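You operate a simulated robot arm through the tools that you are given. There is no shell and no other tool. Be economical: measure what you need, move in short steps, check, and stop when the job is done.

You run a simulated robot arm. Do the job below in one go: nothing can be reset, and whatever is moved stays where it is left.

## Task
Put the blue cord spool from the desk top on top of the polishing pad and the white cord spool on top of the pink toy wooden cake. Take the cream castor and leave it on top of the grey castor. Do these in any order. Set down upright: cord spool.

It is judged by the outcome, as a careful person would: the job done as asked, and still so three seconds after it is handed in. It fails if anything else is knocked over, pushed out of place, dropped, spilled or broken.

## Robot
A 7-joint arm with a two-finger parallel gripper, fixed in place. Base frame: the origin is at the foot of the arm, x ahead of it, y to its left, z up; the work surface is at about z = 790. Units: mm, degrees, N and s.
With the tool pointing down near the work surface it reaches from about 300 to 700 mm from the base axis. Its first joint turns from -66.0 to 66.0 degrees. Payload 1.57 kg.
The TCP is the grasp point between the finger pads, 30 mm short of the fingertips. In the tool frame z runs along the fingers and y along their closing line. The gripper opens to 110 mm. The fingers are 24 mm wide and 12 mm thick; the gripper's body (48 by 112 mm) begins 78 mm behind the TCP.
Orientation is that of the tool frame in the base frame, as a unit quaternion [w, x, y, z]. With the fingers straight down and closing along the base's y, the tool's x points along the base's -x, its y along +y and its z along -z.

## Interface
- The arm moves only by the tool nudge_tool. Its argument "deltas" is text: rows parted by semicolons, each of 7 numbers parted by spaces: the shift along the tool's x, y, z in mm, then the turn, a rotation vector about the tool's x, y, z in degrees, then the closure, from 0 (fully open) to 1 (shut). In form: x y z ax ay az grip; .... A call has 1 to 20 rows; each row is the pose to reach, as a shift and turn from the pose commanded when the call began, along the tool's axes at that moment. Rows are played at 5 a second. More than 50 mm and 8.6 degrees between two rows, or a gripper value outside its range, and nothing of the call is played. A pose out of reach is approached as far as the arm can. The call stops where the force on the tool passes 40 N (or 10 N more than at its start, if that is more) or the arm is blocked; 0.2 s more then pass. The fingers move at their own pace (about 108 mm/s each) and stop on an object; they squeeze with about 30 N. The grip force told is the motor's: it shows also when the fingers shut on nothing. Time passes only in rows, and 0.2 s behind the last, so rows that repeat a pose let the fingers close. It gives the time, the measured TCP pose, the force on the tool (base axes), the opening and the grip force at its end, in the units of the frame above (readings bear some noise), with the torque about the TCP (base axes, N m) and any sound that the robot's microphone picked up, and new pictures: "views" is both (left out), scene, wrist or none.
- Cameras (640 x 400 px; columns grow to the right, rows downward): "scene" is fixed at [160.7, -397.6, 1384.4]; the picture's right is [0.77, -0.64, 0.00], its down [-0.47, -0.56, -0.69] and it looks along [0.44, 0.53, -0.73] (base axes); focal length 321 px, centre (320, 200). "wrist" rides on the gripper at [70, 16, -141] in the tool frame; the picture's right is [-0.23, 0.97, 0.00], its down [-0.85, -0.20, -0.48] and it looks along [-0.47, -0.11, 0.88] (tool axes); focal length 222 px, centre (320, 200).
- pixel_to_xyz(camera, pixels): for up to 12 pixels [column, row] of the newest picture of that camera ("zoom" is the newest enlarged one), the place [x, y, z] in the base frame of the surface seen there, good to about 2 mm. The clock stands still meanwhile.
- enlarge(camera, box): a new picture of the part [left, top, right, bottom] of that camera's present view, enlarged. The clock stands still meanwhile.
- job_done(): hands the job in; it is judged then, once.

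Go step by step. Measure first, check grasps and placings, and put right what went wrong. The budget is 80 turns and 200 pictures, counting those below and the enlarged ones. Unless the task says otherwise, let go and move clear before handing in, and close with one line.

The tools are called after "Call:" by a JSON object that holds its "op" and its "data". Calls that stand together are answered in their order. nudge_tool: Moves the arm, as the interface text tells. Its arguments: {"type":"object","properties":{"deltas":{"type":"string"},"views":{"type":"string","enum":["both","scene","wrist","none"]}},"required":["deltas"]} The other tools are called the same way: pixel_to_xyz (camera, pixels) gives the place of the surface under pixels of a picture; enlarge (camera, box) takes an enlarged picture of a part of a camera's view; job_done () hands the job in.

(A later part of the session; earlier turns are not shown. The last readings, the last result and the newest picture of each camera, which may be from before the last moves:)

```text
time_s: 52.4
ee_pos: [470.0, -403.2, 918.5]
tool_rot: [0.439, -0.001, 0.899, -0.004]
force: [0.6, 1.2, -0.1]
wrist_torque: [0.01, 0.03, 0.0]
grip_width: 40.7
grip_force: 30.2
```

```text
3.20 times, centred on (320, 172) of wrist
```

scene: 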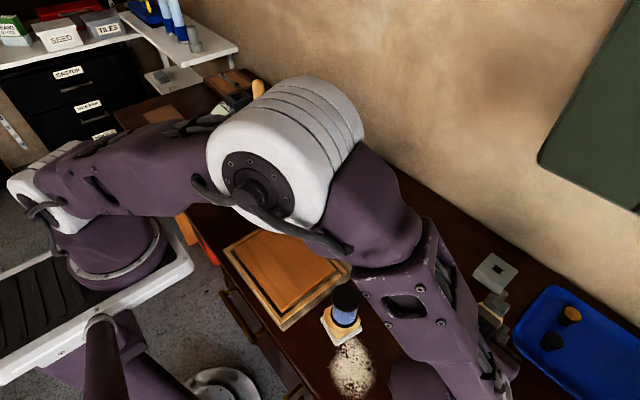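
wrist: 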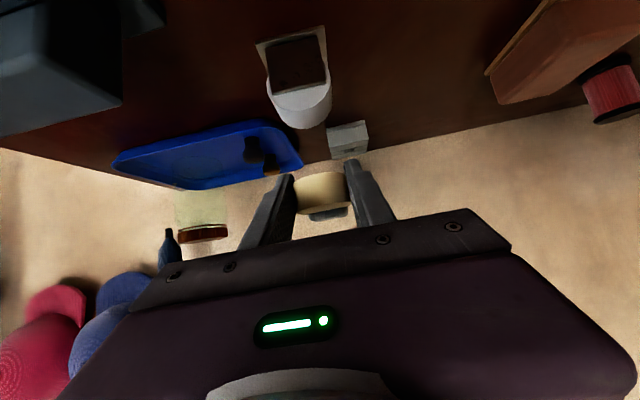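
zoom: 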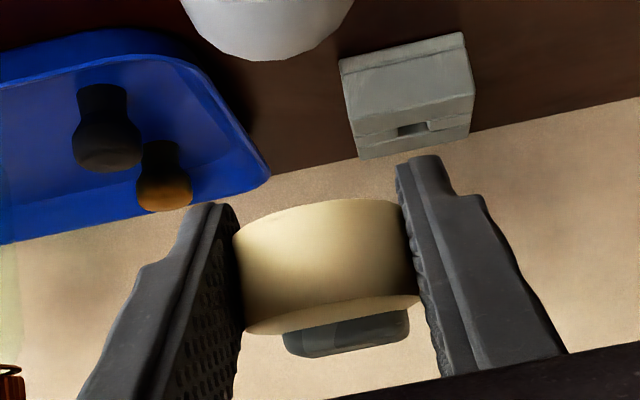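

The castor is tilted right, stem outward. Before lowering, check where the forearm is relative to the blue spool, and where the held castor sits.

Call:
{"op": "pixel_to_xyz", "data": {"camera": "scene", "pixels": [[365, 285], [380, 310], [400, 345], [400, 370], [395, 395], [430, 330], [345, 290], [487, 302], [492, 310], [482, 310], [494, 295]]}}

Call:
{"op": "pixel_to_xyz", "data": {"camera": "zoom", "pixels": [[245, 320], [320, 200], [415, 290], [330, 250], [325, 315], [290, 340], [408, 325], [350, 345], [240, 240], [405, 215], [350, 325]]}}

Call:
{"op": "pixel_to_xyz", "data": {"camera": "wrist", "pixels": [[273, 90], [280, 110], [300, 125], [320, 115], [328, 90], [300, 95], [258, 45], [322, 28], [290, 85], [310, 85]]}}

```text
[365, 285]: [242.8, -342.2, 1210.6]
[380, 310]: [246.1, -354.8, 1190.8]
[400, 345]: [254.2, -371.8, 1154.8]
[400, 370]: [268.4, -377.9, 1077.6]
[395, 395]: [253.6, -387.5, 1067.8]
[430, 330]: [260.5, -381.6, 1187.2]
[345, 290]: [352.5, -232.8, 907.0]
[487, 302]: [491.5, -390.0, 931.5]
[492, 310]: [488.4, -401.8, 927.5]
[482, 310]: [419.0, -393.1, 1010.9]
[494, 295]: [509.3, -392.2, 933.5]
```

```text
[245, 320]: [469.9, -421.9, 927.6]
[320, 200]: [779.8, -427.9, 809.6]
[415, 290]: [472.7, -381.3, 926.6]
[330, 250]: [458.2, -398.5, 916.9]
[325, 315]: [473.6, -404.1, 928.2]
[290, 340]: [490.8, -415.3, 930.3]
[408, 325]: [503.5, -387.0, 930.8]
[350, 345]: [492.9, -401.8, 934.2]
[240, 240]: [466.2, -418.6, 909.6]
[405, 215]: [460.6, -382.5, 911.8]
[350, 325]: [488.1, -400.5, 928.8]
```

```text
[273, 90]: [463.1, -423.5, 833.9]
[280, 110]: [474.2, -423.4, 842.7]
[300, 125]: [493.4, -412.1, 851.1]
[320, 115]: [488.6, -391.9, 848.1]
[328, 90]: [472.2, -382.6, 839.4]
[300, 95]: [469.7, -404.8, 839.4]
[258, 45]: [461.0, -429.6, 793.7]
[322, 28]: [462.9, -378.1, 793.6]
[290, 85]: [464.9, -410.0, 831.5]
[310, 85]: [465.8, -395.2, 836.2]
```

Arm is far from the spool. I refine the castor's held pose: lower rim, fork and stem points.

Call:
{"op": "enlarge", "data": {"camera": "wrist", "box": [280, 160, 360, 225]}}

Call:
{"op": "pixel_to_xyz", "data": {"camera": "zoom", "pixels": [[320, 112], [320, 125], [200, 140], [440, 110], [320, 200], [320, 320], [320, 360], [200, 385], [180, 260], [480, 240], [350, 420]]}}

Call:
{"op": "enlarge", "data": {"camera": "scene", "box": [470, 280, 510, 320]}}

Call:
{"op": "pixel_to_xyz", "data": {"camera": "scene", "pixels": [[493, 291], [496, 295], [490, 297], [485, 300], [490, 305], [495, 303], [478, 307], [484, 316], [491, 317]]}}

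```text
6.15 times, centred on (320, 192) of wrist
```

zoom: 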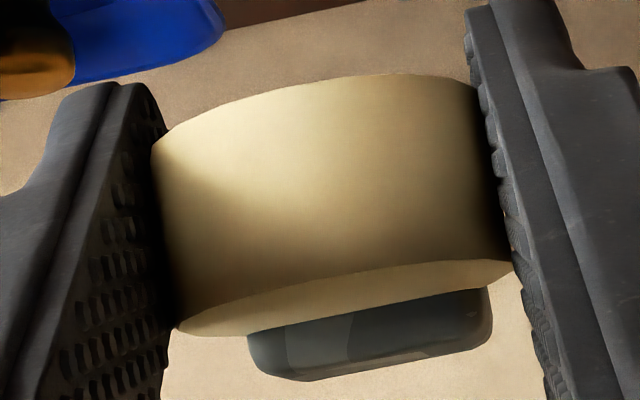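

```text
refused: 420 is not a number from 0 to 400
```

```text
10.00 times, centred on (490, 300) of scene
```

zoom: 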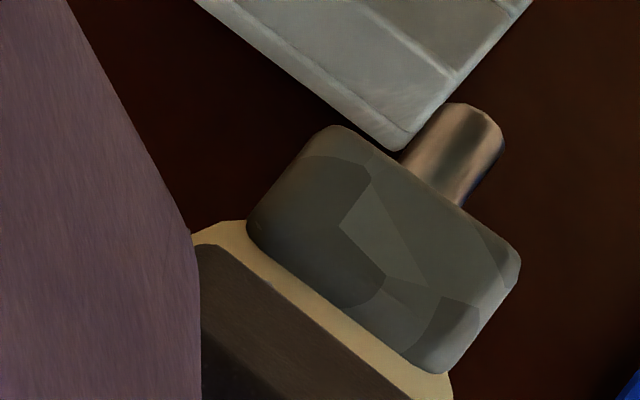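

```text
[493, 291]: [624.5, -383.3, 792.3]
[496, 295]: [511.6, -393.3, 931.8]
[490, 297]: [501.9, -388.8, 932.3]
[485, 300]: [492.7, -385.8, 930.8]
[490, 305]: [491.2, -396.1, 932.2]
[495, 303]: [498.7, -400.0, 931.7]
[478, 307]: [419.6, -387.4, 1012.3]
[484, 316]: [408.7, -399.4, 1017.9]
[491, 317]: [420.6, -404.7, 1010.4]
```

Now pinpoint fork corners and stem in this clear scene zoom.

Call:
{"op": "pixel_to_xyz", "data": {"camera": "zoom", "pixels": [[335, 135], [255, 220], [510, 265], [440, 365], [460, 115], [495, 150], [440, 170], [470, 195], [380, 250], [235, 230], [440, 385], [470, 130]]}}

Call:
{"op": "enlarge", "data": {"camera": "wrist", "box": [280, 160, 360, 225]}}

Call:
{"op": "pixel_to_xyz", "data": {"camera": "zoom", "pixels": [[320, 84], [320, 100], [200, 115], [440, 82], [320, 160], [320, 280], [340, 290], [220, 328], [170, 230], [490, 200], [370, 340]]}}

```text
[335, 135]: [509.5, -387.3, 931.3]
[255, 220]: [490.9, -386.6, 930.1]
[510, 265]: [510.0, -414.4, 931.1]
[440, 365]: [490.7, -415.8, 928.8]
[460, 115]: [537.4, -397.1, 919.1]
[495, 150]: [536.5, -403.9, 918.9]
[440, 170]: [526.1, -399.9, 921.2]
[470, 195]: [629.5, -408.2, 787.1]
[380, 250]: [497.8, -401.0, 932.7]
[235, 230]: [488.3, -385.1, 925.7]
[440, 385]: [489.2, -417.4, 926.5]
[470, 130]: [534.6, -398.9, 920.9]
```

```text
6.15 times, centred on (320, 192) of wrist
```

zoom: 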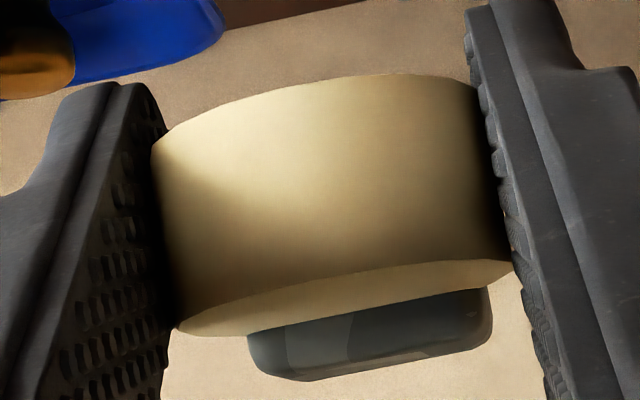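

```text
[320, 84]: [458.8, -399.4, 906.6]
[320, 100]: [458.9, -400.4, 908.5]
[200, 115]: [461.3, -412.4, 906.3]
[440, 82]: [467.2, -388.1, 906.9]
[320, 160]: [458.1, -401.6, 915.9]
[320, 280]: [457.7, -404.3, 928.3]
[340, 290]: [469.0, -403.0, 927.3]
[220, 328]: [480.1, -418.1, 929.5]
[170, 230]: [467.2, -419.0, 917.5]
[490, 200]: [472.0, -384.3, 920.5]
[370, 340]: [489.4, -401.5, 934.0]
```

Held castor: wheel centre (478.5,-401,917), fork underside z≈901.5, level. Grey top line is y≈-404, z≈851.5. I shift -3 mm in y, -1.5 in x and lower 44 mm.

Call:
{"op": "nudge_tool", "data": {"deltas": "1 -3 -1 0 0 0 1; 12 -3 8 0 0 0 1; 24 -3 17 0 0 0 1; 35.6 -3 25.9 0 0 0 1; 35.6 -3 25.9 0 0 0 1"}}

Call:
{"op": "enlarge", "data": {"camera": "scene", "box": [440, 290, 520, 370]}}

Call:
{"op": "enlarge", "data": {"camera": "wrist", "box": [250, 60, 390, 230]}}

```text
time_s: 53.6
ee_pos: [467.7, -408.8, 878.5]
tool_rot: [0.443, -0.002, 0.897, -0.006]
force: [-9.4, 5.5, 38.4]
wrist_torque: [0.79, -0.34, 0.27]
grip_width: 40.8
grip_force: 29.9
```

scene: 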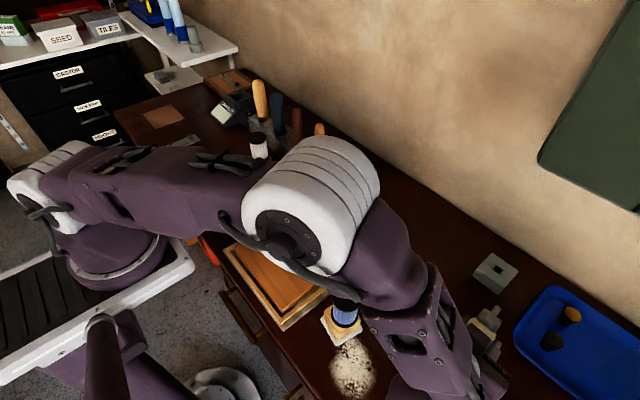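
wrist: 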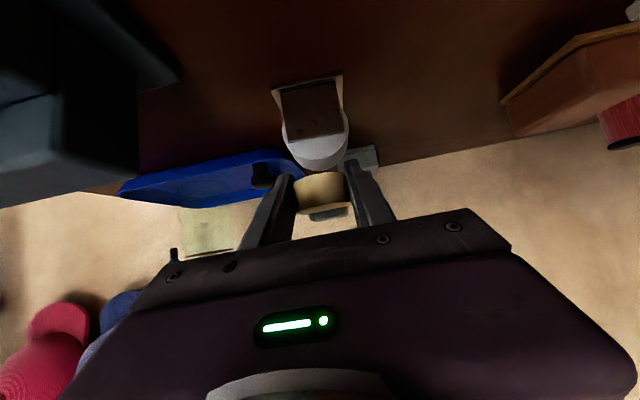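

```text
5.00 times, centred on (480, 330) of scene
```

zoom: 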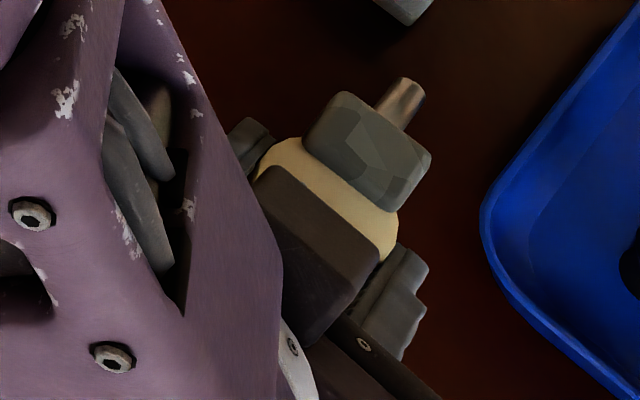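

```text
2.35 times, centred on (320, 145) of wrist
```

zoom: 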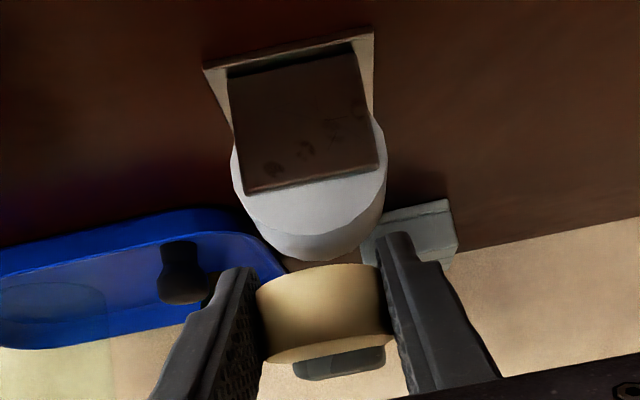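

Contact came ~10 mm early: 38 N, lever says about y+20, x+12 from TCP, i.e. near the left finger. I measure the castor, fingers and grey castor before doing anything.

Call:
{"op": "pixel_to_xyz", "data": {"camera": "zoom", "pixels": [[320, 268], [320, 290], [265, 285], [375, 270], [320, 350], [340, 370], [385, 235], [398, 240], [245, 275], [225, 280], [320, 255], [375, 215]]}}

Call:
{"op": "pixel_to_xyz", "data": {"camera": "zoom", "pixels": [[245, 190], [380, 165], [310, 200], [310, 230], [265, 240], [360, 235], [205, 70], [372, 35], [235, 85], [362, 60], [240, 160], [310, 250]]}}

Call:
{"op": "enlarge", "data": {"camera": "scene", "box": [440, 290, 520, 370]}}

Call:
{"op": "pixel_to_xyz", "data": {"camera": "zoom", "pixels": [[345, 97], [308, 148], [428, 160], [385, 205], [405, 85], [415, 100], [370, 150], [395, 255], [390, 230], [425, 270], [425, 305], [400, 350]]}}

```text
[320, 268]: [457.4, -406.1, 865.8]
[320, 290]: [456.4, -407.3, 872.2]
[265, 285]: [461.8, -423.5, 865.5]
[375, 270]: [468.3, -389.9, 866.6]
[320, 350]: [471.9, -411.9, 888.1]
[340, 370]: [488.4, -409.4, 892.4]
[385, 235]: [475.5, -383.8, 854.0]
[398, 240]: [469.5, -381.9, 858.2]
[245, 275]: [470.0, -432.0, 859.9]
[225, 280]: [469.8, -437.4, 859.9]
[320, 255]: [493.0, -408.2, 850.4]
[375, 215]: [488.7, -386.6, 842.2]
```

```text
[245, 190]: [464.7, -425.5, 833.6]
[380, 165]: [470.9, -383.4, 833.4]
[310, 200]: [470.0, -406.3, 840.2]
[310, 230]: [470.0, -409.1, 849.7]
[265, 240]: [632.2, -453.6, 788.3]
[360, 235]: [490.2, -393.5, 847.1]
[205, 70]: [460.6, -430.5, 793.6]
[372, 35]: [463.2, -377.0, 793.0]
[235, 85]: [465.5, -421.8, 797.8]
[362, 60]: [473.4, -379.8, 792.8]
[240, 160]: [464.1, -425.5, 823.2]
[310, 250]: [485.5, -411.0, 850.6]
```

```text
5.00 times, centred on (480, 330) of scene
```

zoom: 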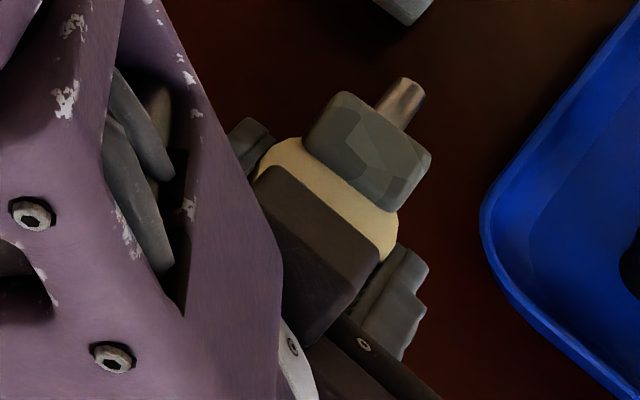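

```text
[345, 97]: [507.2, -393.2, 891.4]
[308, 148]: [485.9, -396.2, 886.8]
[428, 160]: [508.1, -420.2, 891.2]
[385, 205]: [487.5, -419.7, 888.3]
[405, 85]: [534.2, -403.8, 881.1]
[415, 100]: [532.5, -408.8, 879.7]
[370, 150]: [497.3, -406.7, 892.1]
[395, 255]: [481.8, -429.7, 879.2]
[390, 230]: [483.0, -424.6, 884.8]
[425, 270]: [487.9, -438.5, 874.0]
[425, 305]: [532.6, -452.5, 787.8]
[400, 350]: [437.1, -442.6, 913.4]
```

The fingertips reach ~10 mm below the fork face and touch the grey wheel first. I'll back off, re-stand the castor on clear desk near (420,-320) and regrasp it nearer the fingertips. First lift and level the tool.

Call:
{"op": "nudge_tool", "data": {"deltas": "-31.5 0 -24.6 0 0 0 1; -63 0 -49 0 0 0 1; -70 15 -75 0 7.5 0 1; -70 35 -95 0 15 0 1; -70 55 -106.8 0 22.5 0 1; -70 75 -106.8 0 30 0 1; -70 87 -106.8 0 37.5 0 1; -70 87 -106.8 0 45 0 1; -70 87 -106.8 0 52 0 1; -70 87 -106.8 0 52 0 1"}}

Call:
{"op": "pixel_to_xyz", "data": {"camera": "scene", "pixels": [[465, 330], [470, 340], [352, 350], [372, 365], [375, 340], [390, 320], [400, 330]]}}

Call:
{"op": "enlarge", "data": {"camera": "scene", "box": [310, 250, 510, 390]}}

```text
time_s: 55.8
ee_pos: [427.3, -322.2, 994.6]
tool_rot: [-0.001, 0.001, 1.0, -0.005]
force: [0.1, 0.1, -0.8]
wrist_torque: [0.0, 0.02, 0.01]
grip_width: 40.7
grip_force: 29.8
```

scene: 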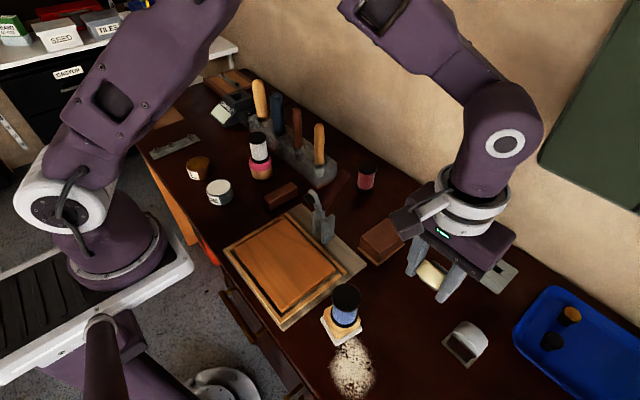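
wrist: 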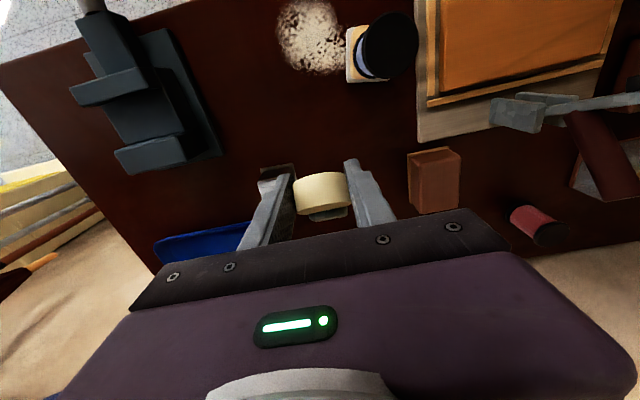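

```text
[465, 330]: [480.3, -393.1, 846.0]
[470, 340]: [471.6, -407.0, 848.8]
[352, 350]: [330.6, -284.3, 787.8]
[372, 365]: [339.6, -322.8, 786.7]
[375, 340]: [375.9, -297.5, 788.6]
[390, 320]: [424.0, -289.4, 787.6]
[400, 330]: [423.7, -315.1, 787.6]
```

```text
2.86 times, centred on (410, 320) of scene
```

zoom: 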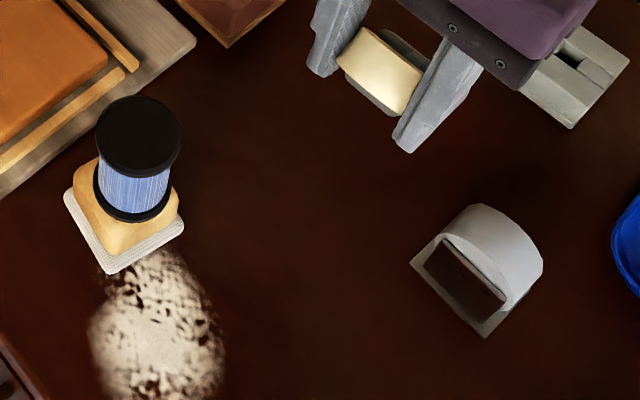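

Grey castor is unmoved and the spot is clear. Tilt +38° and descend to ~8 mm above standing height.

Call:
{"op": "nudge_tool", "data": {"deltas": "0 0 20 0 7.6 0 1; 0 0 40 0 15.2 0 1; 0 0 60 0 22.8 0 1; 0 0 80 0 30.4 0 1; 0 0 100 0 38 0 1; 0 0 123 0 38 0 1; 0 0 123 0 38 0 1"}}

Call:
{"op": "enlarge", "data": {"camera": "scene", "box": [370, 240, 470, 340]}}

```text
time_s: 57.4
ee_pos: [427.9, -321.7, 869.8]
tool_rot: [-0.326, 0.002, 0.945, -0.004]
force: [-0.3, 0.5, -1.7]
wrist_torque: [0.02, 0.02, -0.02]
grip_width: 40.7
grip_force: 30.0
```

scene: 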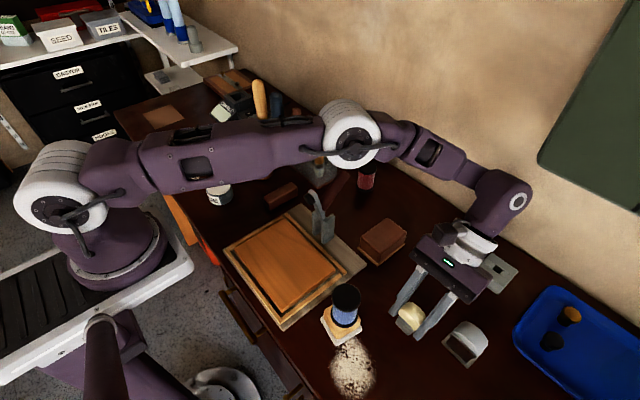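
wrist: 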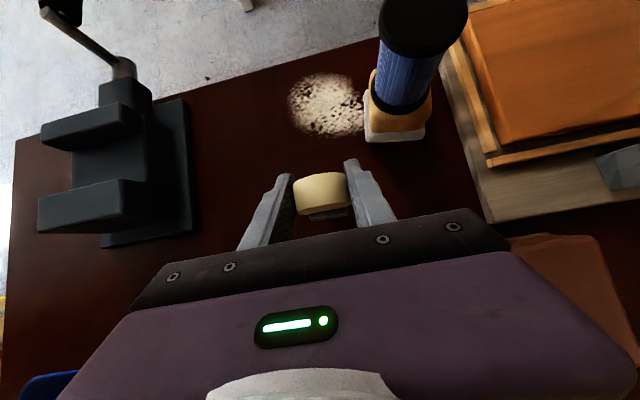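

```text
4.00 times, centred on (420, 290) of scene
```

zoom: 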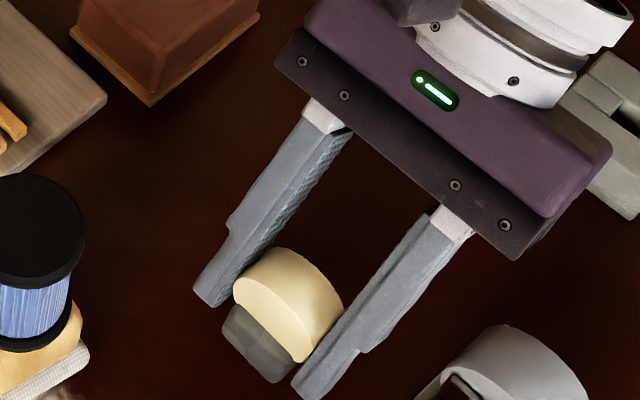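

Tilt matches the pick (38°). I verify the castor is vertical in the hand before setting it down.

Call:
{"op": "pixel_to_xyz", "data": {"camera": "zoom", "pixels": [[240, 320], [235, 340], [285, 345], [275, 370], [260, 335], [250, 355], [260, 290], [290, 320], [300, 340], [285, 255], [310, 275], [330, 300]]}}

```text
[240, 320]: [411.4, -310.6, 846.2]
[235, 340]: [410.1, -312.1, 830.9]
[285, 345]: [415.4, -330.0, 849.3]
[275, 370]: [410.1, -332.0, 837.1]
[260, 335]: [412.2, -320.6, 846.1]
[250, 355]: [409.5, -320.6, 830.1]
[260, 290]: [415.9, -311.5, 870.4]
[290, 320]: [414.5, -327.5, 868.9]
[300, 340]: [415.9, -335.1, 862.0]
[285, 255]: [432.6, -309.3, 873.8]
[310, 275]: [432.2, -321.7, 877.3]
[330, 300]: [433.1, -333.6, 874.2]
```

Vertical within noise. Creep down to contact.

Call:
{"op": "nudge_tool", "data": {"deltas": "-2.5 0 3.2 0 0 0 1; -3.7 0 4.7 0 0 0 1; -4 0 5.1 0 0 0 1", "views": "none"}}

Call:
{"op": "nudge_tool", "data": {"deltas": "-0.3 0 0.4 0 0 0 1; -0.6 0 0.8 0 0 0 1", "views": "none"}}

```text
time_s: 58.2
ee_pos: [427.3, -320.9, 865.1]
tool_rot: [-0.325, 0.002, 0.946, -0.004]
force: [-0.4, -0.3, -1.2]
wrist_torque: [0.04, 0.03, 0.0]
grip_width: 40.7
grip_force: 29.9
```

```text
time_s: 58.8
ee_pos: [426.8, -322.0, 864.1]
tool_rot: [-0.326, 0.001, 0.945, -0.004]
force: [0.8, 0.0, -0.2]
wrist_torque: [0.0, -0.02, 0.01]
grip_width: 40.6
grip_force: 29.9
```

Call:
{"op": "nudge_tool", "data": {"deltas": "-0.3 0 0.4 0 0 0 1; -0.6 0 0.8 0 0 0 1", "views": "none"}}

Call:
{"op": "nudge_tool", "data": {"deltas": "0 0 0 0 0 0 1; -0.3 0 0.4 0 0 0 1", "views": "none"}}

```text
time_s: 59.4
ee_pos: [427.4, -321.4, 862.3]
tool_rot: [-0.326, 0.002, 0.945, -0.004]
force: [0.7, -0.3, 0.3]
wrist_torque: [-0.04, -0.01, 0.03]
grip_width: 40.6
grip_force: 29.9
```

```text
time_s: 60.0
ee_pos: [426.3, -320.9, 862.1]
tool_rot: [-0.324, 0.001, 0.946, -0.004]
force: [-0.8, 0.4, -1.0]
wrist_torque: [-0.02, 0.0, 0.02]
grip_width: 40.5
grip_force: 29.9
```

The stem is not touching yet (forces near zero at z≈862); continuing in half-millimetre steps.

Call:
{"op": "nudge_tool", "data": {"deltas": "-0.3 0 0.4 0 0 0 1; -0.6 0 0.8 0 0 0 1", "views": "none"}}

Call:
{"op": "nudge_tool", "data": {"deltas": "0 0 0 0 0 0 1; -0.3 0 0.4 0 0 0 1", "views": "scene"}}

Call:
{"op": "enlarge", "data": {"camera": "scene", "box": [385, 280, 445, 340]}}

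```text
time_s: 60.6
ee_pos: [427.0, -321.5, 861.6]
tool_rot: [-0.326, 0.002, 0.945, -0.005]
force: [-1.0, 1.2, 5.7]
wrist_torque: [0.06, 0.01, 0.01]
grip_width: 40.4
grip_force: 29.6
```

```text
time_s: 61.2
ee_pos: [427.2, -321.3, 862.5]
tool_rot: [-0.325, 0.003, 0.946, -0.004]
force: [0.8, 2.5, 15.2]
wrist_torque: [0.15, -0.04, -0.03]
grip_width: 40.7
grip_force: 30.0
```

scene: 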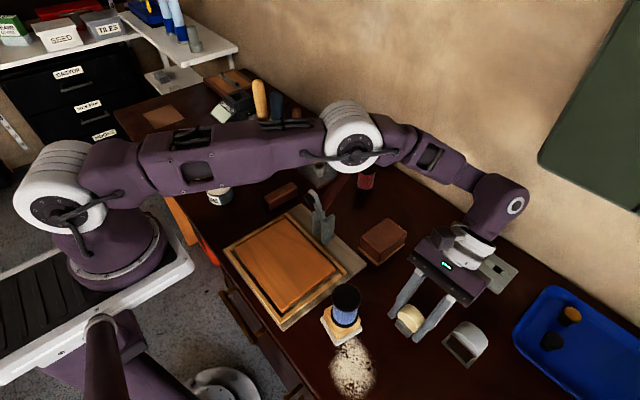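

```text
6.67 times, centred on (415, 310) of scene
```

zoom: 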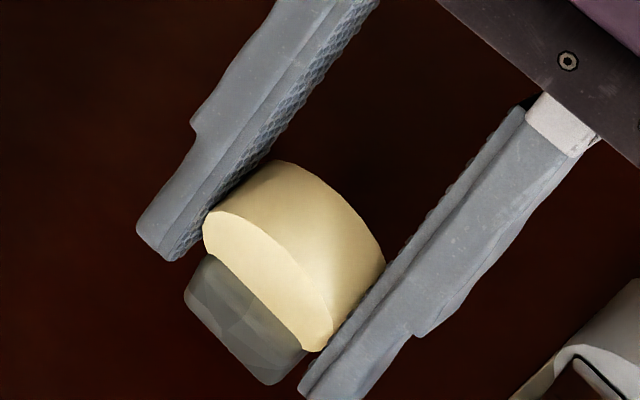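

Contact (15 N). I open, check that it stands, with the fingers still straddling it.

Call:
{"op": "nudge_tool", "data": {"deltas": "0 0 0 0 0 0 0.55; 0 0 0 0 0 0 0.35; 0 0 0 0 0 0 0.3; 0 0 0 0 0 0 0.3; 0 0 -5 0 0 0 0.3; 0 0 -10.5 0 0 0 0.3; 0 0 -10.5 0 0 0 0.3"}}

Call:
{"op": "enlarge", "data": {"camera": "scene", "box": [380, 270, 460, 350]}}

Call:
{"op": "pixel_to_xyz", "data": {"camera": "zoom", "pixels": [[180, 280], [225, 325], [175, 300], [215, 350], [200, 310], [185, 240], [215, 265], [240, 300], [210, 225], [240, 245], [265, 270], [240, 225]]}}

```text
time_s: 62.8
ee_pos: [432.3, -321.8, 868.6]
tool_rot: [-0.326, 0.002, 0.945, -0.003]
force: [-0.6, 0.8, -1.2]
wrist_torque: [-0.02, -0.01, 0.0]
grip_width: 77.0
grip_force: 0.1
```

scene: 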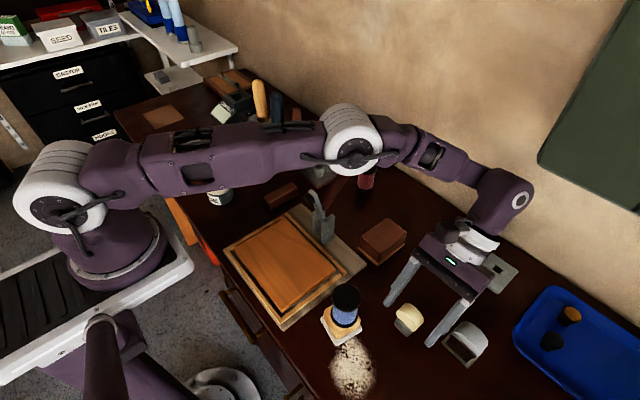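
wrist: 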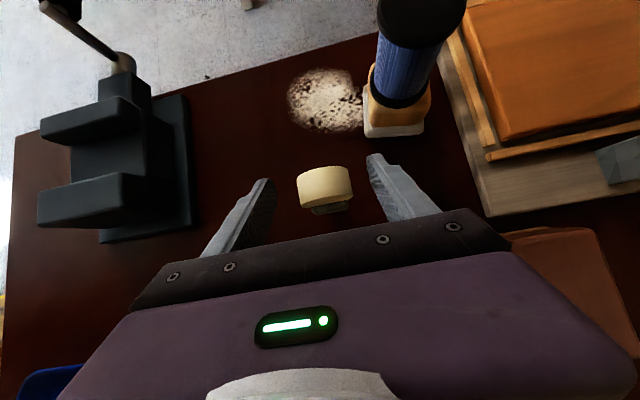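

```text
5.00 times, centred on (420, 310) of scene
```

zoom: 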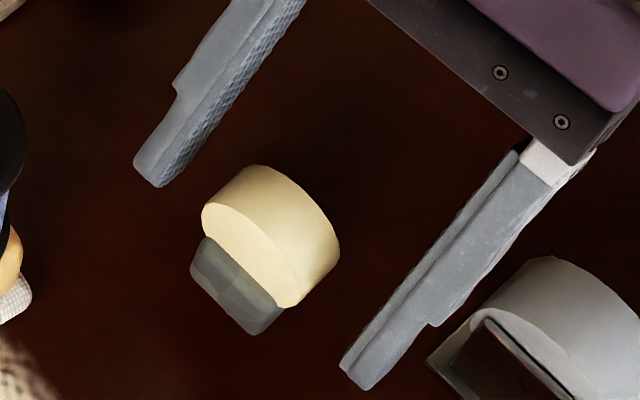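

```text
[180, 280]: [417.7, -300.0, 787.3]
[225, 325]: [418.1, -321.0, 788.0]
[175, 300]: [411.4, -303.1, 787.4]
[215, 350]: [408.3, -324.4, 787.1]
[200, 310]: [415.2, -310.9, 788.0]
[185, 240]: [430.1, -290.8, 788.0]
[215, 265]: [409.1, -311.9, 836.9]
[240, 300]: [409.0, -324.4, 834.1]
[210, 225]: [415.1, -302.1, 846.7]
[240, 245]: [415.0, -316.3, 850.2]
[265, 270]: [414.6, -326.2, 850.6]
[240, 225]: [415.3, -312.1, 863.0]
```

Standing vertically. I adjust the grip point slightly (x -3, z -1) so the wheel sits near the fingertips, and close.

Call:
{"op": "nudge_tool", "data": {"deltas": "-1.5 0 -0.5 0 0 0 0.3; -3 0 -1 0 0 0 0.3; -3 0 -1 0 0 0 0.5; -3 0 -1 0 0 0 0.62; -3 0 -1 0 0 0 1; -3 0 -1 0 0 0 1; -3 0 -1 0 0 0 1", "views": "scene"}}

Call:
{"op": "enlarge", "data": {"camera": "scene", "box": [380, 270, 460, 350]}}

```text
time_s: 64.4
ee_pos: [437.2, -323.2, 867.7]
tool_rot: [-0.326, 0.002, 0.945, -0.004]
force: [0.4, -0.1, -0.3]
wrist_torque: [0.03, 0.01, 0.01]
grip_width: 40.5
grip_force: 30.3
```

scene: 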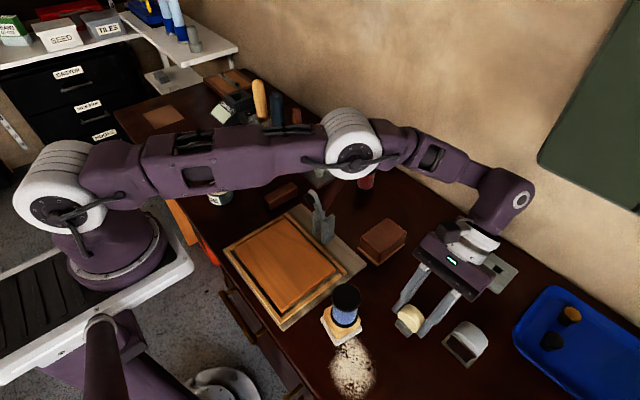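

```text
5.00 times, centred on (420, 310) of scene
```

zoom: 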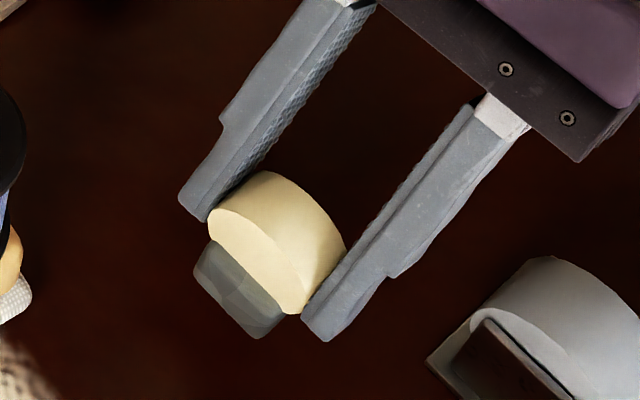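

Gripped near the tips. Lift, level and move to y≈-400.

Call:
{"op": "nudge_tool", "data": {"deltas": "18.5 0 -23.6 0 0 0 1; 37 0 -47.3 0 0 0 1; 60 -20 -75 0 -7.6 0 1; 80 -40 -102 0 -15.2 0 1; 85 -60 -109 0 -22.8 0 1; 85 -79 -109 0 -30.4 0 1; 85 -79 -109 0 -38 0 1; 85 -79 -109 0 -38 0 1", "views": "none"}}

Call:
{"op": "nudge_tool", "data": {"deltas": "0 0 0 0 -7.5 0 1; 0 0 0 0 -15 0 1; 0 0 0 0 -22.5 0 1; 0 0 0 0 -30 0 1; -5 0 10 0 -37.5 0 1; -10 0 35 0 -45 0 1; -15 0 60 0 -52 0 1; -20 0 80 0 -52 0 1; -20 0 80 0 -52 0 1"}}

Call:
{"op": "enlarge", "data": {"camera": "scene", "box": [460, 270, 530, 340]}}

```text
time_s: 66.2
ee_pos: [436.2, -399.5, 1007.1]
tool_rot: [0.001, 0.0, 1.0, -0.004]
force: [0.4, -0.5, -0.8]
wrist_torque: [0.02, -0.01, 0.02]
grip_width: 40.8
grip_force: 29.5
```

```text
time_s: 68.2
ee_pos: [457.4, -399.7, 926.1]
tool_rot: [0.439, -0.001, 0.899, -0.004]
force: [0.3, -0.2, -0.7]
wrist_torque: [0.02, 0.04, -0.01]
grip_width: 40.5
grip_force: 30.1
```

scene: 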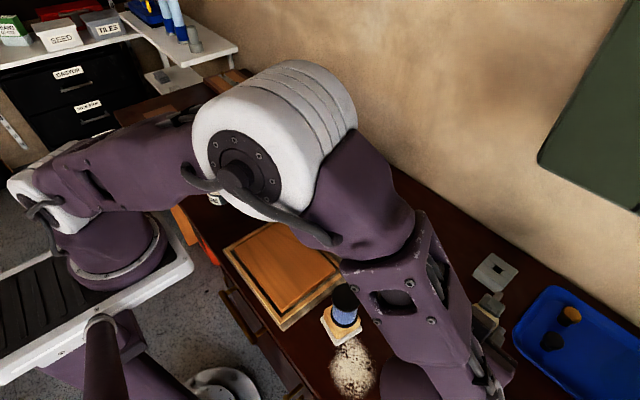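
wrist: 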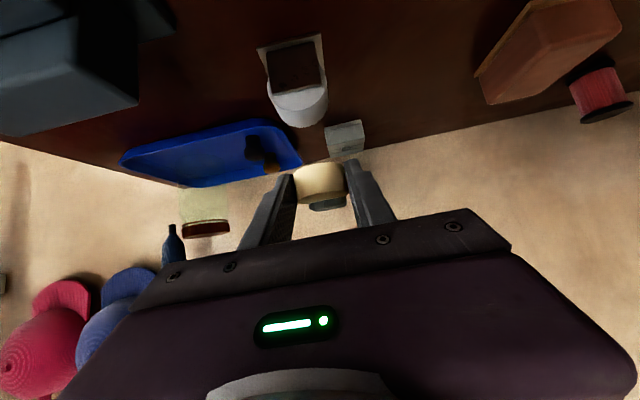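

```text
5.71 times, centred on (495, 305) of scene
```

zoom: 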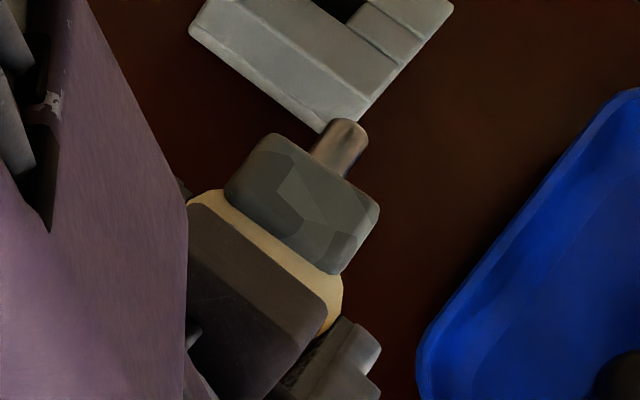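

Measuring the fork's top corners, stem, and wheel rim for final alignment.

Call:
{"op": "pixel_to_xyz", "data": {"camera": "zoom", "pixels": [[272, 140], [232, 188], [372, 205], [332, 265], [345, 125], [362, 145], [340, 150], [300, 205], [320, 230], [280, 180], [335, 290], [205, 200]]}}

Call:
{"op": "enlarge", "data": {"camera": "wrist", "box": [240, 30, 400, 230]}}

Call:
{"op": "pixel_to_xyz", "data": {"camera": "wrist", "pixels": [[320, 166], [320, 180], [300, 172], [340, 168], [320, 196], [300, 202], [345, 192], [312, 208], [345, 202], [270, 90], [325, 80], [300, 120]]}}

```text
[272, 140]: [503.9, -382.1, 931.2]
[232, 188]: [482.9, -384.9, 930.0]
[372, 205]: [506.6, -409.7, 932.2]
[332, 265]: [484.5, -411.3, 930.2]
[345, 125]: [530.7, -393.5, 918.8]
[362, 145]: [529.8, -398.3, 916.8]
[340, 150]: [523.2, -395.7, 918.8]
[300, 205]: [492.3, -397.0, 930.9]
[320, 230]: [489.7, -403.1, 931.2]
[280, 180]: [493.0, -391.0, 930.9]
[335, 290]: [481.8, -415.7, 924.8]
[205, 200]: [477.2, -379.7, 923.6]
```

```text
2.00 times, centred on (320, 130) of wrist
```

zoom: 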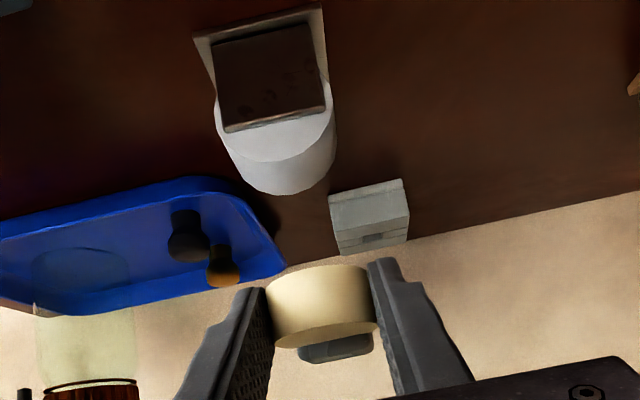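

```text
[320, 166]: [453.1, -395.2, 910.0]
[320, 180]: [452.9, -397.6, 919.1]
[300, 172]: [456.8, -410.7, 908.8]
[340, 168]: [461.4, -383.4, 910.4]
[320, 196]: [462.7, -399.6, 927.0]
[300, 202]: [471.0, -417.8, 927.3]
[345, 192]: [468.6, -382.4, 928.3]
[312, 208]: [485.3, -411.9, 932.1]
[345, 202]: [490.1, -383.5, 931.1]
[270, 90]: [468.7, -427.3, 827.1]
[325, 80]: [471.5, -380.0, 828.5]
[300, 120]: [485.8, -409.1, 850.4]
```

Castor: wheel centre ≈(473.5,-398.5,916.5), yaw ≈+3°. I correct yaw by -3.5°, shift (+3,-4.3) and lower 42 mm to just above the grey wheel.

Call:
{"op": "nudge_tool", "data": {"deltas": "-1.9 -4.3 2.4 2.76 0 2.16 1; 10 -4.3 11 2.76 0 2.16 1; 21 -4.3 20 2.76 0 2.16 1; 31.2 -4.3 28.2 2.76 0 2.16 1; 31.2 -4.3 28.2 2.76 0 2.16 1"}}

Call:
{"op": "enlarge", "data": {"camera": "scene", "box": [450, 290, 520, 360]}}

Call:
{"op": "pixel_to_xyz", "data": {"camera": "wrist", "pixels": [[320, 168], [320, 180], [300, 175], [340, 170], [320, 198], [300, 203], [345, 194], [312, 210], [345, 204], [290, 110], [330, 105], [310, 140]]}}

```text
time_s: 69.4
ee_pos: [460.8, -405.0, 885.0]
tool_rot: [0.439, 0.026, 0.898, -0.018]
force: [0.8, -0.6, -1.3]
wrist_torque: [-0.03, 0.04, 0.01]
grip_width: 40.8
grip_force: 30.1
```

scene: 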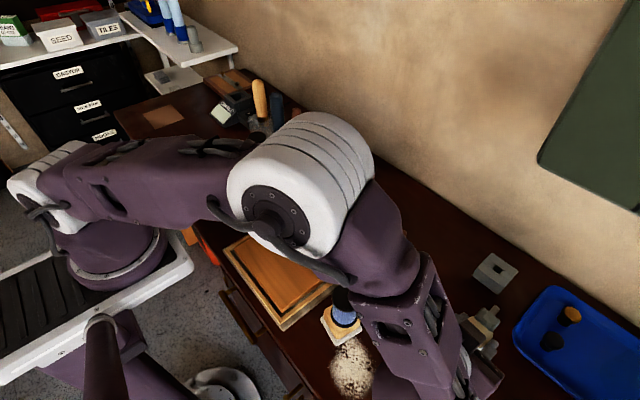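
wrist: 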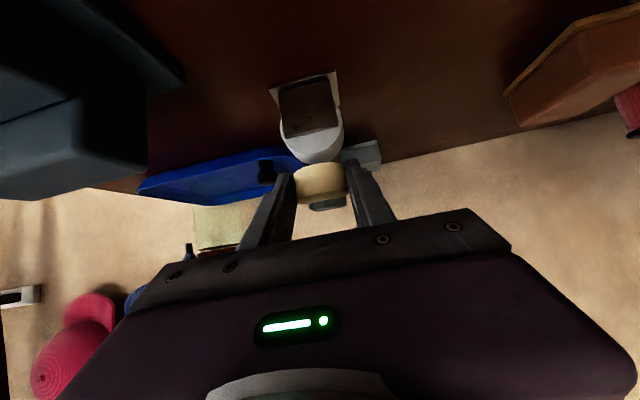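

```text
5.71 times, centred on (485, 325) of scene
```

zoom: 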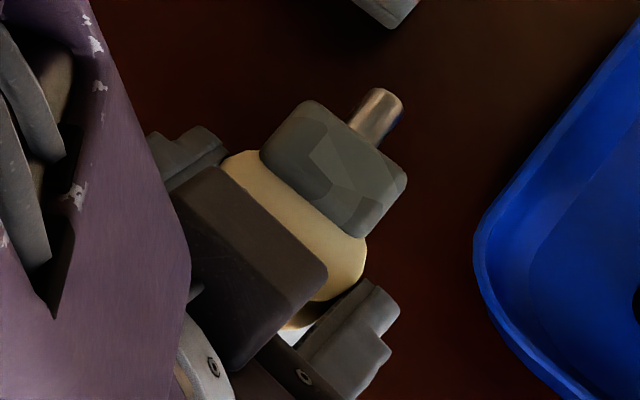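

```text
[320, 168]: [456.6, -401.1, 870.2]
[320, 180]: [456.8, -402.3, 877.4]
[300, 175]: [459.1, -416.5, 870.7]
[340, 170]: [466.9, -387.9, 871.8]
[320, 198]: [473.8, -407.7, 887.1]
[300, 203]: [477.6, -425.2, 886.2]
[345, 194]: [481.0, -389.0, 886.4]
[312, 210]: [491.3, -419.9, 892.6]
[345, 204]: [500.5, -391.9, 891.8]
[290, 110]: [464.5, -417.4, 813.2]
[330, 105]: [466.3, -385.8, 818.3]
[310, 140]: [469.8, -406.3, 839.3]
```

Measuring fork corners again in the scene zoom.

Call:
{"op": "pixel_to_xyz", "data": {"camera": "zoom", "pixels": [[310, 107], [265, 150], [402, 180], [358, 232], [380, 92], [398, 112], [365, 115], [330, 165], [228, 160], [360, 255], [345, 200], [300, 140]]}}

Call:
{"op": "enlarge", "data": {"camera": "wrist", "box": [260, 60, 380, 220]}}

Call:
{"op": "pixel_to_xyz", "data": {"camera": "zoom", "pixels": [[200, 365], [340, 335], [205, 290], [330, 275], [230, 385], [342, 365], [130, 205], [328, 185], [140, 180], [325, 165], [235, 240], [235, 220]]}}

```text
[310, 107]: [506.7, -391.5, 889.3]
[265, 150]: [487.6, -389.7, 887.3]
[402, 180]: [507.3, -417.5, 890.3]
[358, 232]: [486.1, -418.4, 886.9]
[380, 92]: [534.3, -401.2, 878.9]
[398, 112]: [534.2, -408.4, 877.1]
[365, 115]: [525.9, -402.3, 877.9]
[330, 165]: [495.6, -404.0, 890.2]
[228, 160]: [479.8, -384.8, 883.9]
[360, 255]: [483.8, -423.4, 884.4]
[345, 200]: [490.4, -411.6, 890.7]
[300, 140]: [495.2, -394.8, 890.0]
```

```text
2.50 times, centred on (320, 140) of wrist
```

zoom: 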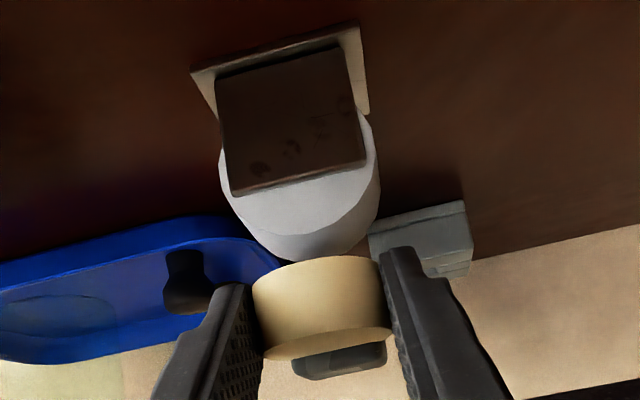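

```text
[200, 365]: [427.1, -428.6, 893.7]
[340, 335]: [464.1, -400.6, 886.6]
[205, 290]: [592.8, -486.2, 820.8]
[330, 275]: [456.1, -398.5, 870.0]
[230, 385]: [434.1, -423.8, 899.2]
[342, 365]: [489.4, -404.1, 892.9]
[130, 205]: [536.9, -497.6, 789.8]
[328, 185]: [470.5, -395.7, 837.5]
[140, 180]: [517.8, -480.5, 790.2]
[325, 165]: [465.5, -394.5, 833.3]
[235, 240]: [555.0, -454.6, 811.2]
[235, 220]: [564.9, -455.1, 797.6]
```

Excellent: castor centre y≈-404.3, matching the grey wheel's top line. Bottom is ≈8 mm above it. Creep down.

Call:
{"op": "nudge_tool", "data": {"deltas": "1.6 0 1.2 0 0 0 1; 3.2 0 2.5 0 0 0 1; 4.3 0 3.4 0 0 0 1; 4.3 0 3.4 0 0 0 1", "views": "none"}}

Call:
{"op": "nudge_tool", "data": {"deltas": "0.4 0 0.3 0 0 0 1; 0.8 0 0.6 0 0 0 1; 0.8 0 0.6 0 0 0 1", "views": "none"}}

```text
time_s: 70.4
ee_pos: [458.4, -404.8, 879.9]
tool_rot: [0.438, 0.026, 0.898, -0.017]
force: [0.0, -0.4, -1.5]
wrist_torque: [0.0, 0.03, -0.01]
grip_width: 41.0
grip_force: 29.9
```

```text
time_s: 71.2
ee_pos: [459.3, -406.1, 878.3]
tool_rot: [0.439, 0.027, 0.898, -0.018]
force: [0.5, 0.5, -1.7]
wrist_torque: [0.02, 0.03, 0.02]
grip_width: 40.9
grip_force: 29.6
```

Call:
{"op": "nudge_tool", "data": {"deltas": "0.4 0 0.3 0 0 0 1; 0.8 0 0.6 0 0 0 1; 0.8 0 0.6 0 0 0 1", "views": "none"}}

Call:
{"op": "nudge_tool", "data": {"deltas": "0.4 0 0.3 0 0 0 1; 0.4 0 0.3 0 0 0 1", "views": "none"}}

Call:
{"op": "nudge_tool", "data": {"deltas": "0.4 0 0.3 0 0 0 1; 0.4 0 0.3 0 0 0 1", "views": "none"}}

```text
time_s: 72.0
ee_pos: [460.3, -405.1, 878.0]
tool_rot: [0.439, 0.026, 0.898, -0.017]
force: [-0.5, -0.6, 2.0]
wrist_torque: [0.05, 0.0, 0.01]
grip_width: 40.9
grip_force: 30.0
```

```text
time_s: 72.6
ee_pos: [461.2, -405.2, 876.9]
tool_rot: [0.438, 0.026, 0.898, -0.018]
force: [-1.0, -2.0, 5.1]
wrist_torque: [0.12, -0.09, -0.04]
grip_width: 40.6
grip_force: 30.3
```

```text
time_s: 73.2
ee_pos: [460.3, -405.8, 877.3]
tool_rot: [0.44, 0.026, 0.898, -0.017]
force: [1.7, -1.6, 8.3]
wrist_torque: [0.18, -0.16, -0.07]
grip_width: 40.7
grip_force: 29.6
```

Contact is building (8 N) but with the lever on the +y side. A look at both views before releasing.

Call:
{"op": "nudge_tool", "data": {"deltas": "0 0 0 0 0 0 1"}}

Call:
{"op": "enlarge", "data": {"camera": "scene", "box": [450, 300, 510, 360]}}

Call:
{"op": "enlarge", "data": {"camera": "wrist", "box": [270, 110, 370, 215]}}

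Call:
{"op": "pixel_to_xyz", "data": {"camera": "zoom", "pixels": [[320, 180], [320, 200], [220, 215], [400, 190], [430, 150], [440, 170], [320, 150], [410, 120], [380, 140], [180, 220], [200, 200], [320, 165]]}}

```text
time_s: 73.6
ee_pos: [459.7, -405.4, 877.6]
tool_rot: [0.439, 0.026, 0.898, -0.017]
force: [2.0, -2.2, 10.8]
wrist_torque: [0.17, -0.24, -0.1]
grip_width: 40.8
grip_force: 29.5
```

scene: 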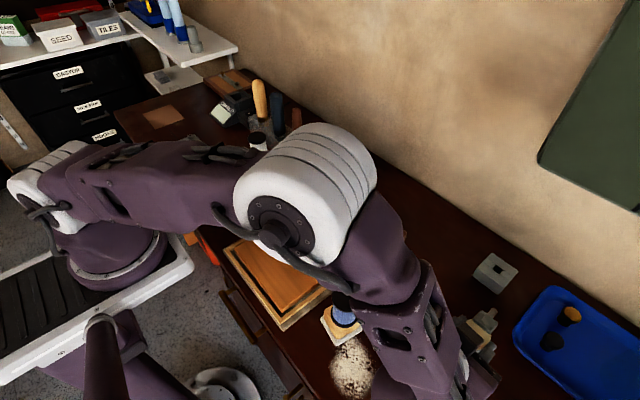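
wrist: 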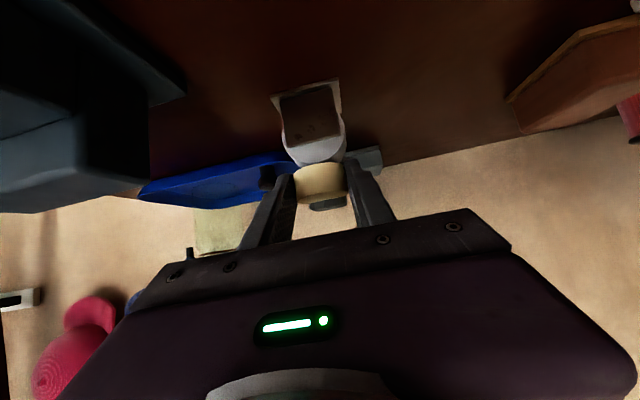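

```text
6.67 times, centred on (480, 330) of scene
```

zoom: 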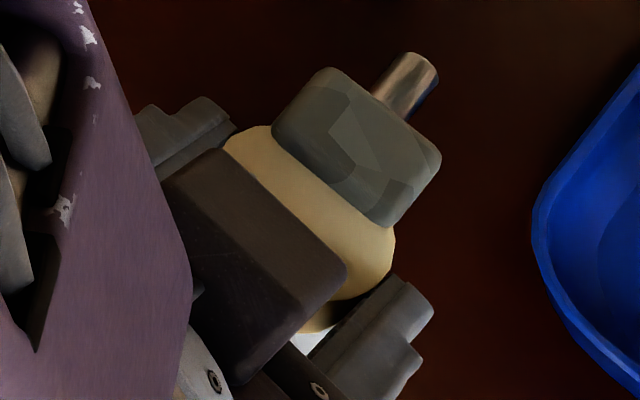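

```text
3.81 times, centred on (320, 162) of wrist
```

zoom: 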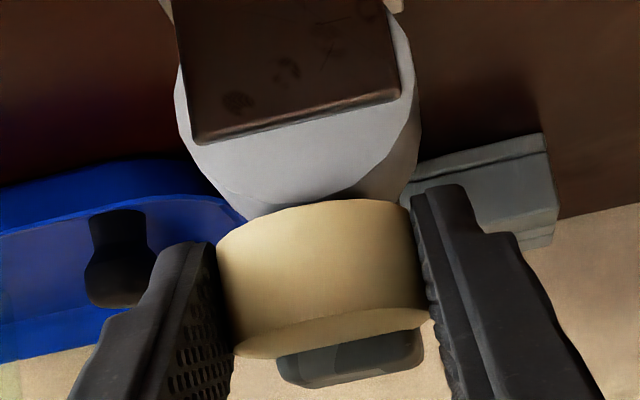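

```text
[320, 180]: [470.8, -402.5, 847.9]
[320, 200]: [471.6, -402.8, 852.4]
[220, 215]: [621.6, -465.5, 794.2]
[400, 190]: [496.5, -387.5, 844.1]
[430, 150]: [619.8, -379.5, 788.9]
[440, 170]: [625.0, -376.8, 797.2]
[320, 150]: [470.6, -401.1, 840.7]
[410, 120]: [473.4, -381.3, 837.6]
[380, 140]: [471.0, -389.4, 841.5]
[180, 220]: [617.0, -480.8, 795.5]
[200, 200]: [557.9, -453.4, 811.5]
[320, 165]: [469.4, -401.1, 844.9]
```

The left fingertip's low corner is what touches at ≈(477,-385); the fork face is within ~1–2 mm of the grey wheel's top. I ease up 1 mm, centre +0.7 mm, and release.

Call:
{"op": "nudge_tool", "data": {"deltas": "-0.8 0.7 -0.6 0 0 0 1; -0.8 0.7 -0.6 0 0 0 1", "views": "none"}}

Call:
{"op": "nudge_tool", "data": {"deltas": "0 0 0 0 0 0 0.58; 0 0 0 0 0 0 0.5; 0 0 0 0 0 0 0.45; 0 0 0 0 0 0 0.45; 0 0 0 0 0 0 0.45"}}

Call:
{"op": "enlarge", "data": {"camera": "scene", "box": [450, 300, 510, 360]}}

Call:
{"op": "enlarge", "data": {"camera": "wrist", "box": [270, 110, 370, 215]}}

```text
time_s: 74.2
ee_pos: [459.5, -405.0, 878.1]
tool_rot: [0.439, 0.026, 0.898, -0.018]
force: [-0.3, -2.4, 10.9]
wrist_torque: [0.16, -0.16, -0.1]
grip_width: 40.8
grip_force: 30.0
```

```text
time_s: 75.4
ee_pos: [459.6, -405.4, 878.4]
tool_rot: [0.439, 0.025, 0.898, -0.017]
force: [-4.1, -1.2, 16.5]
wrist_torque: [0.45, -0.19, 0.09]
grip_width: 59.6
grip_force: 0.1
```

scene: 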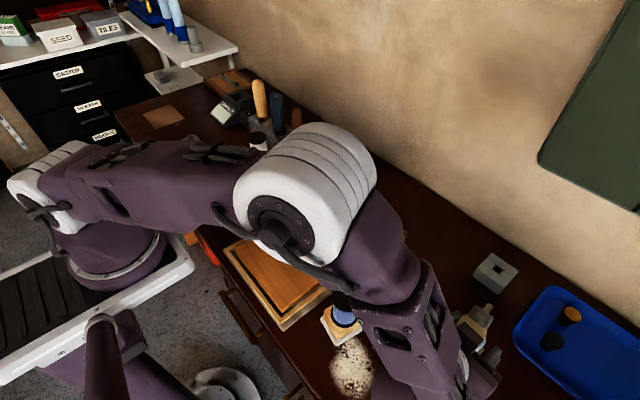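
wrist: 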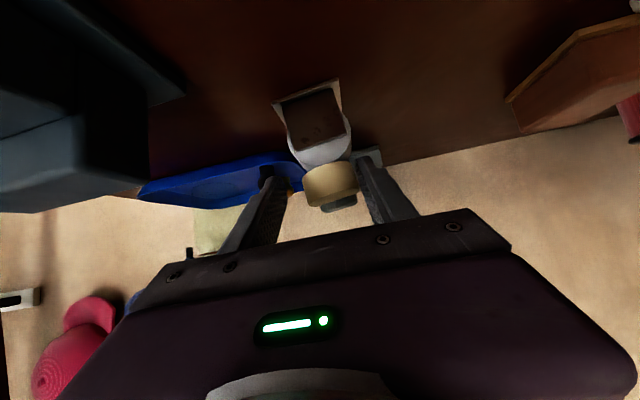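

```text
6.67 times, centred on (480, 330) of scene
```

zoom: 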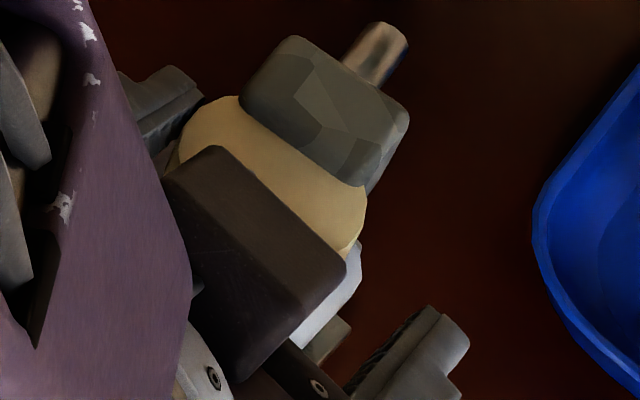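

```text
3.81 times, centred on (320, 162) of wrist
```

zoom: 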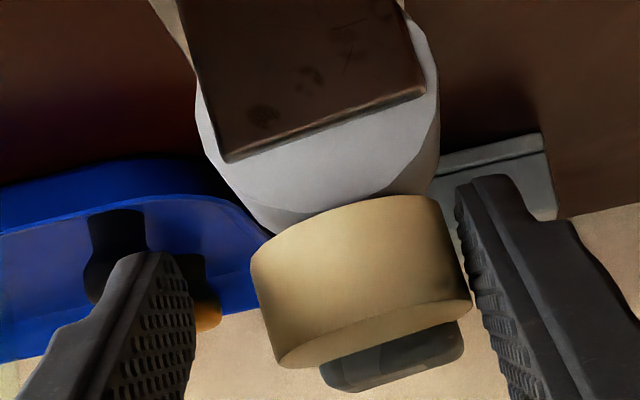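

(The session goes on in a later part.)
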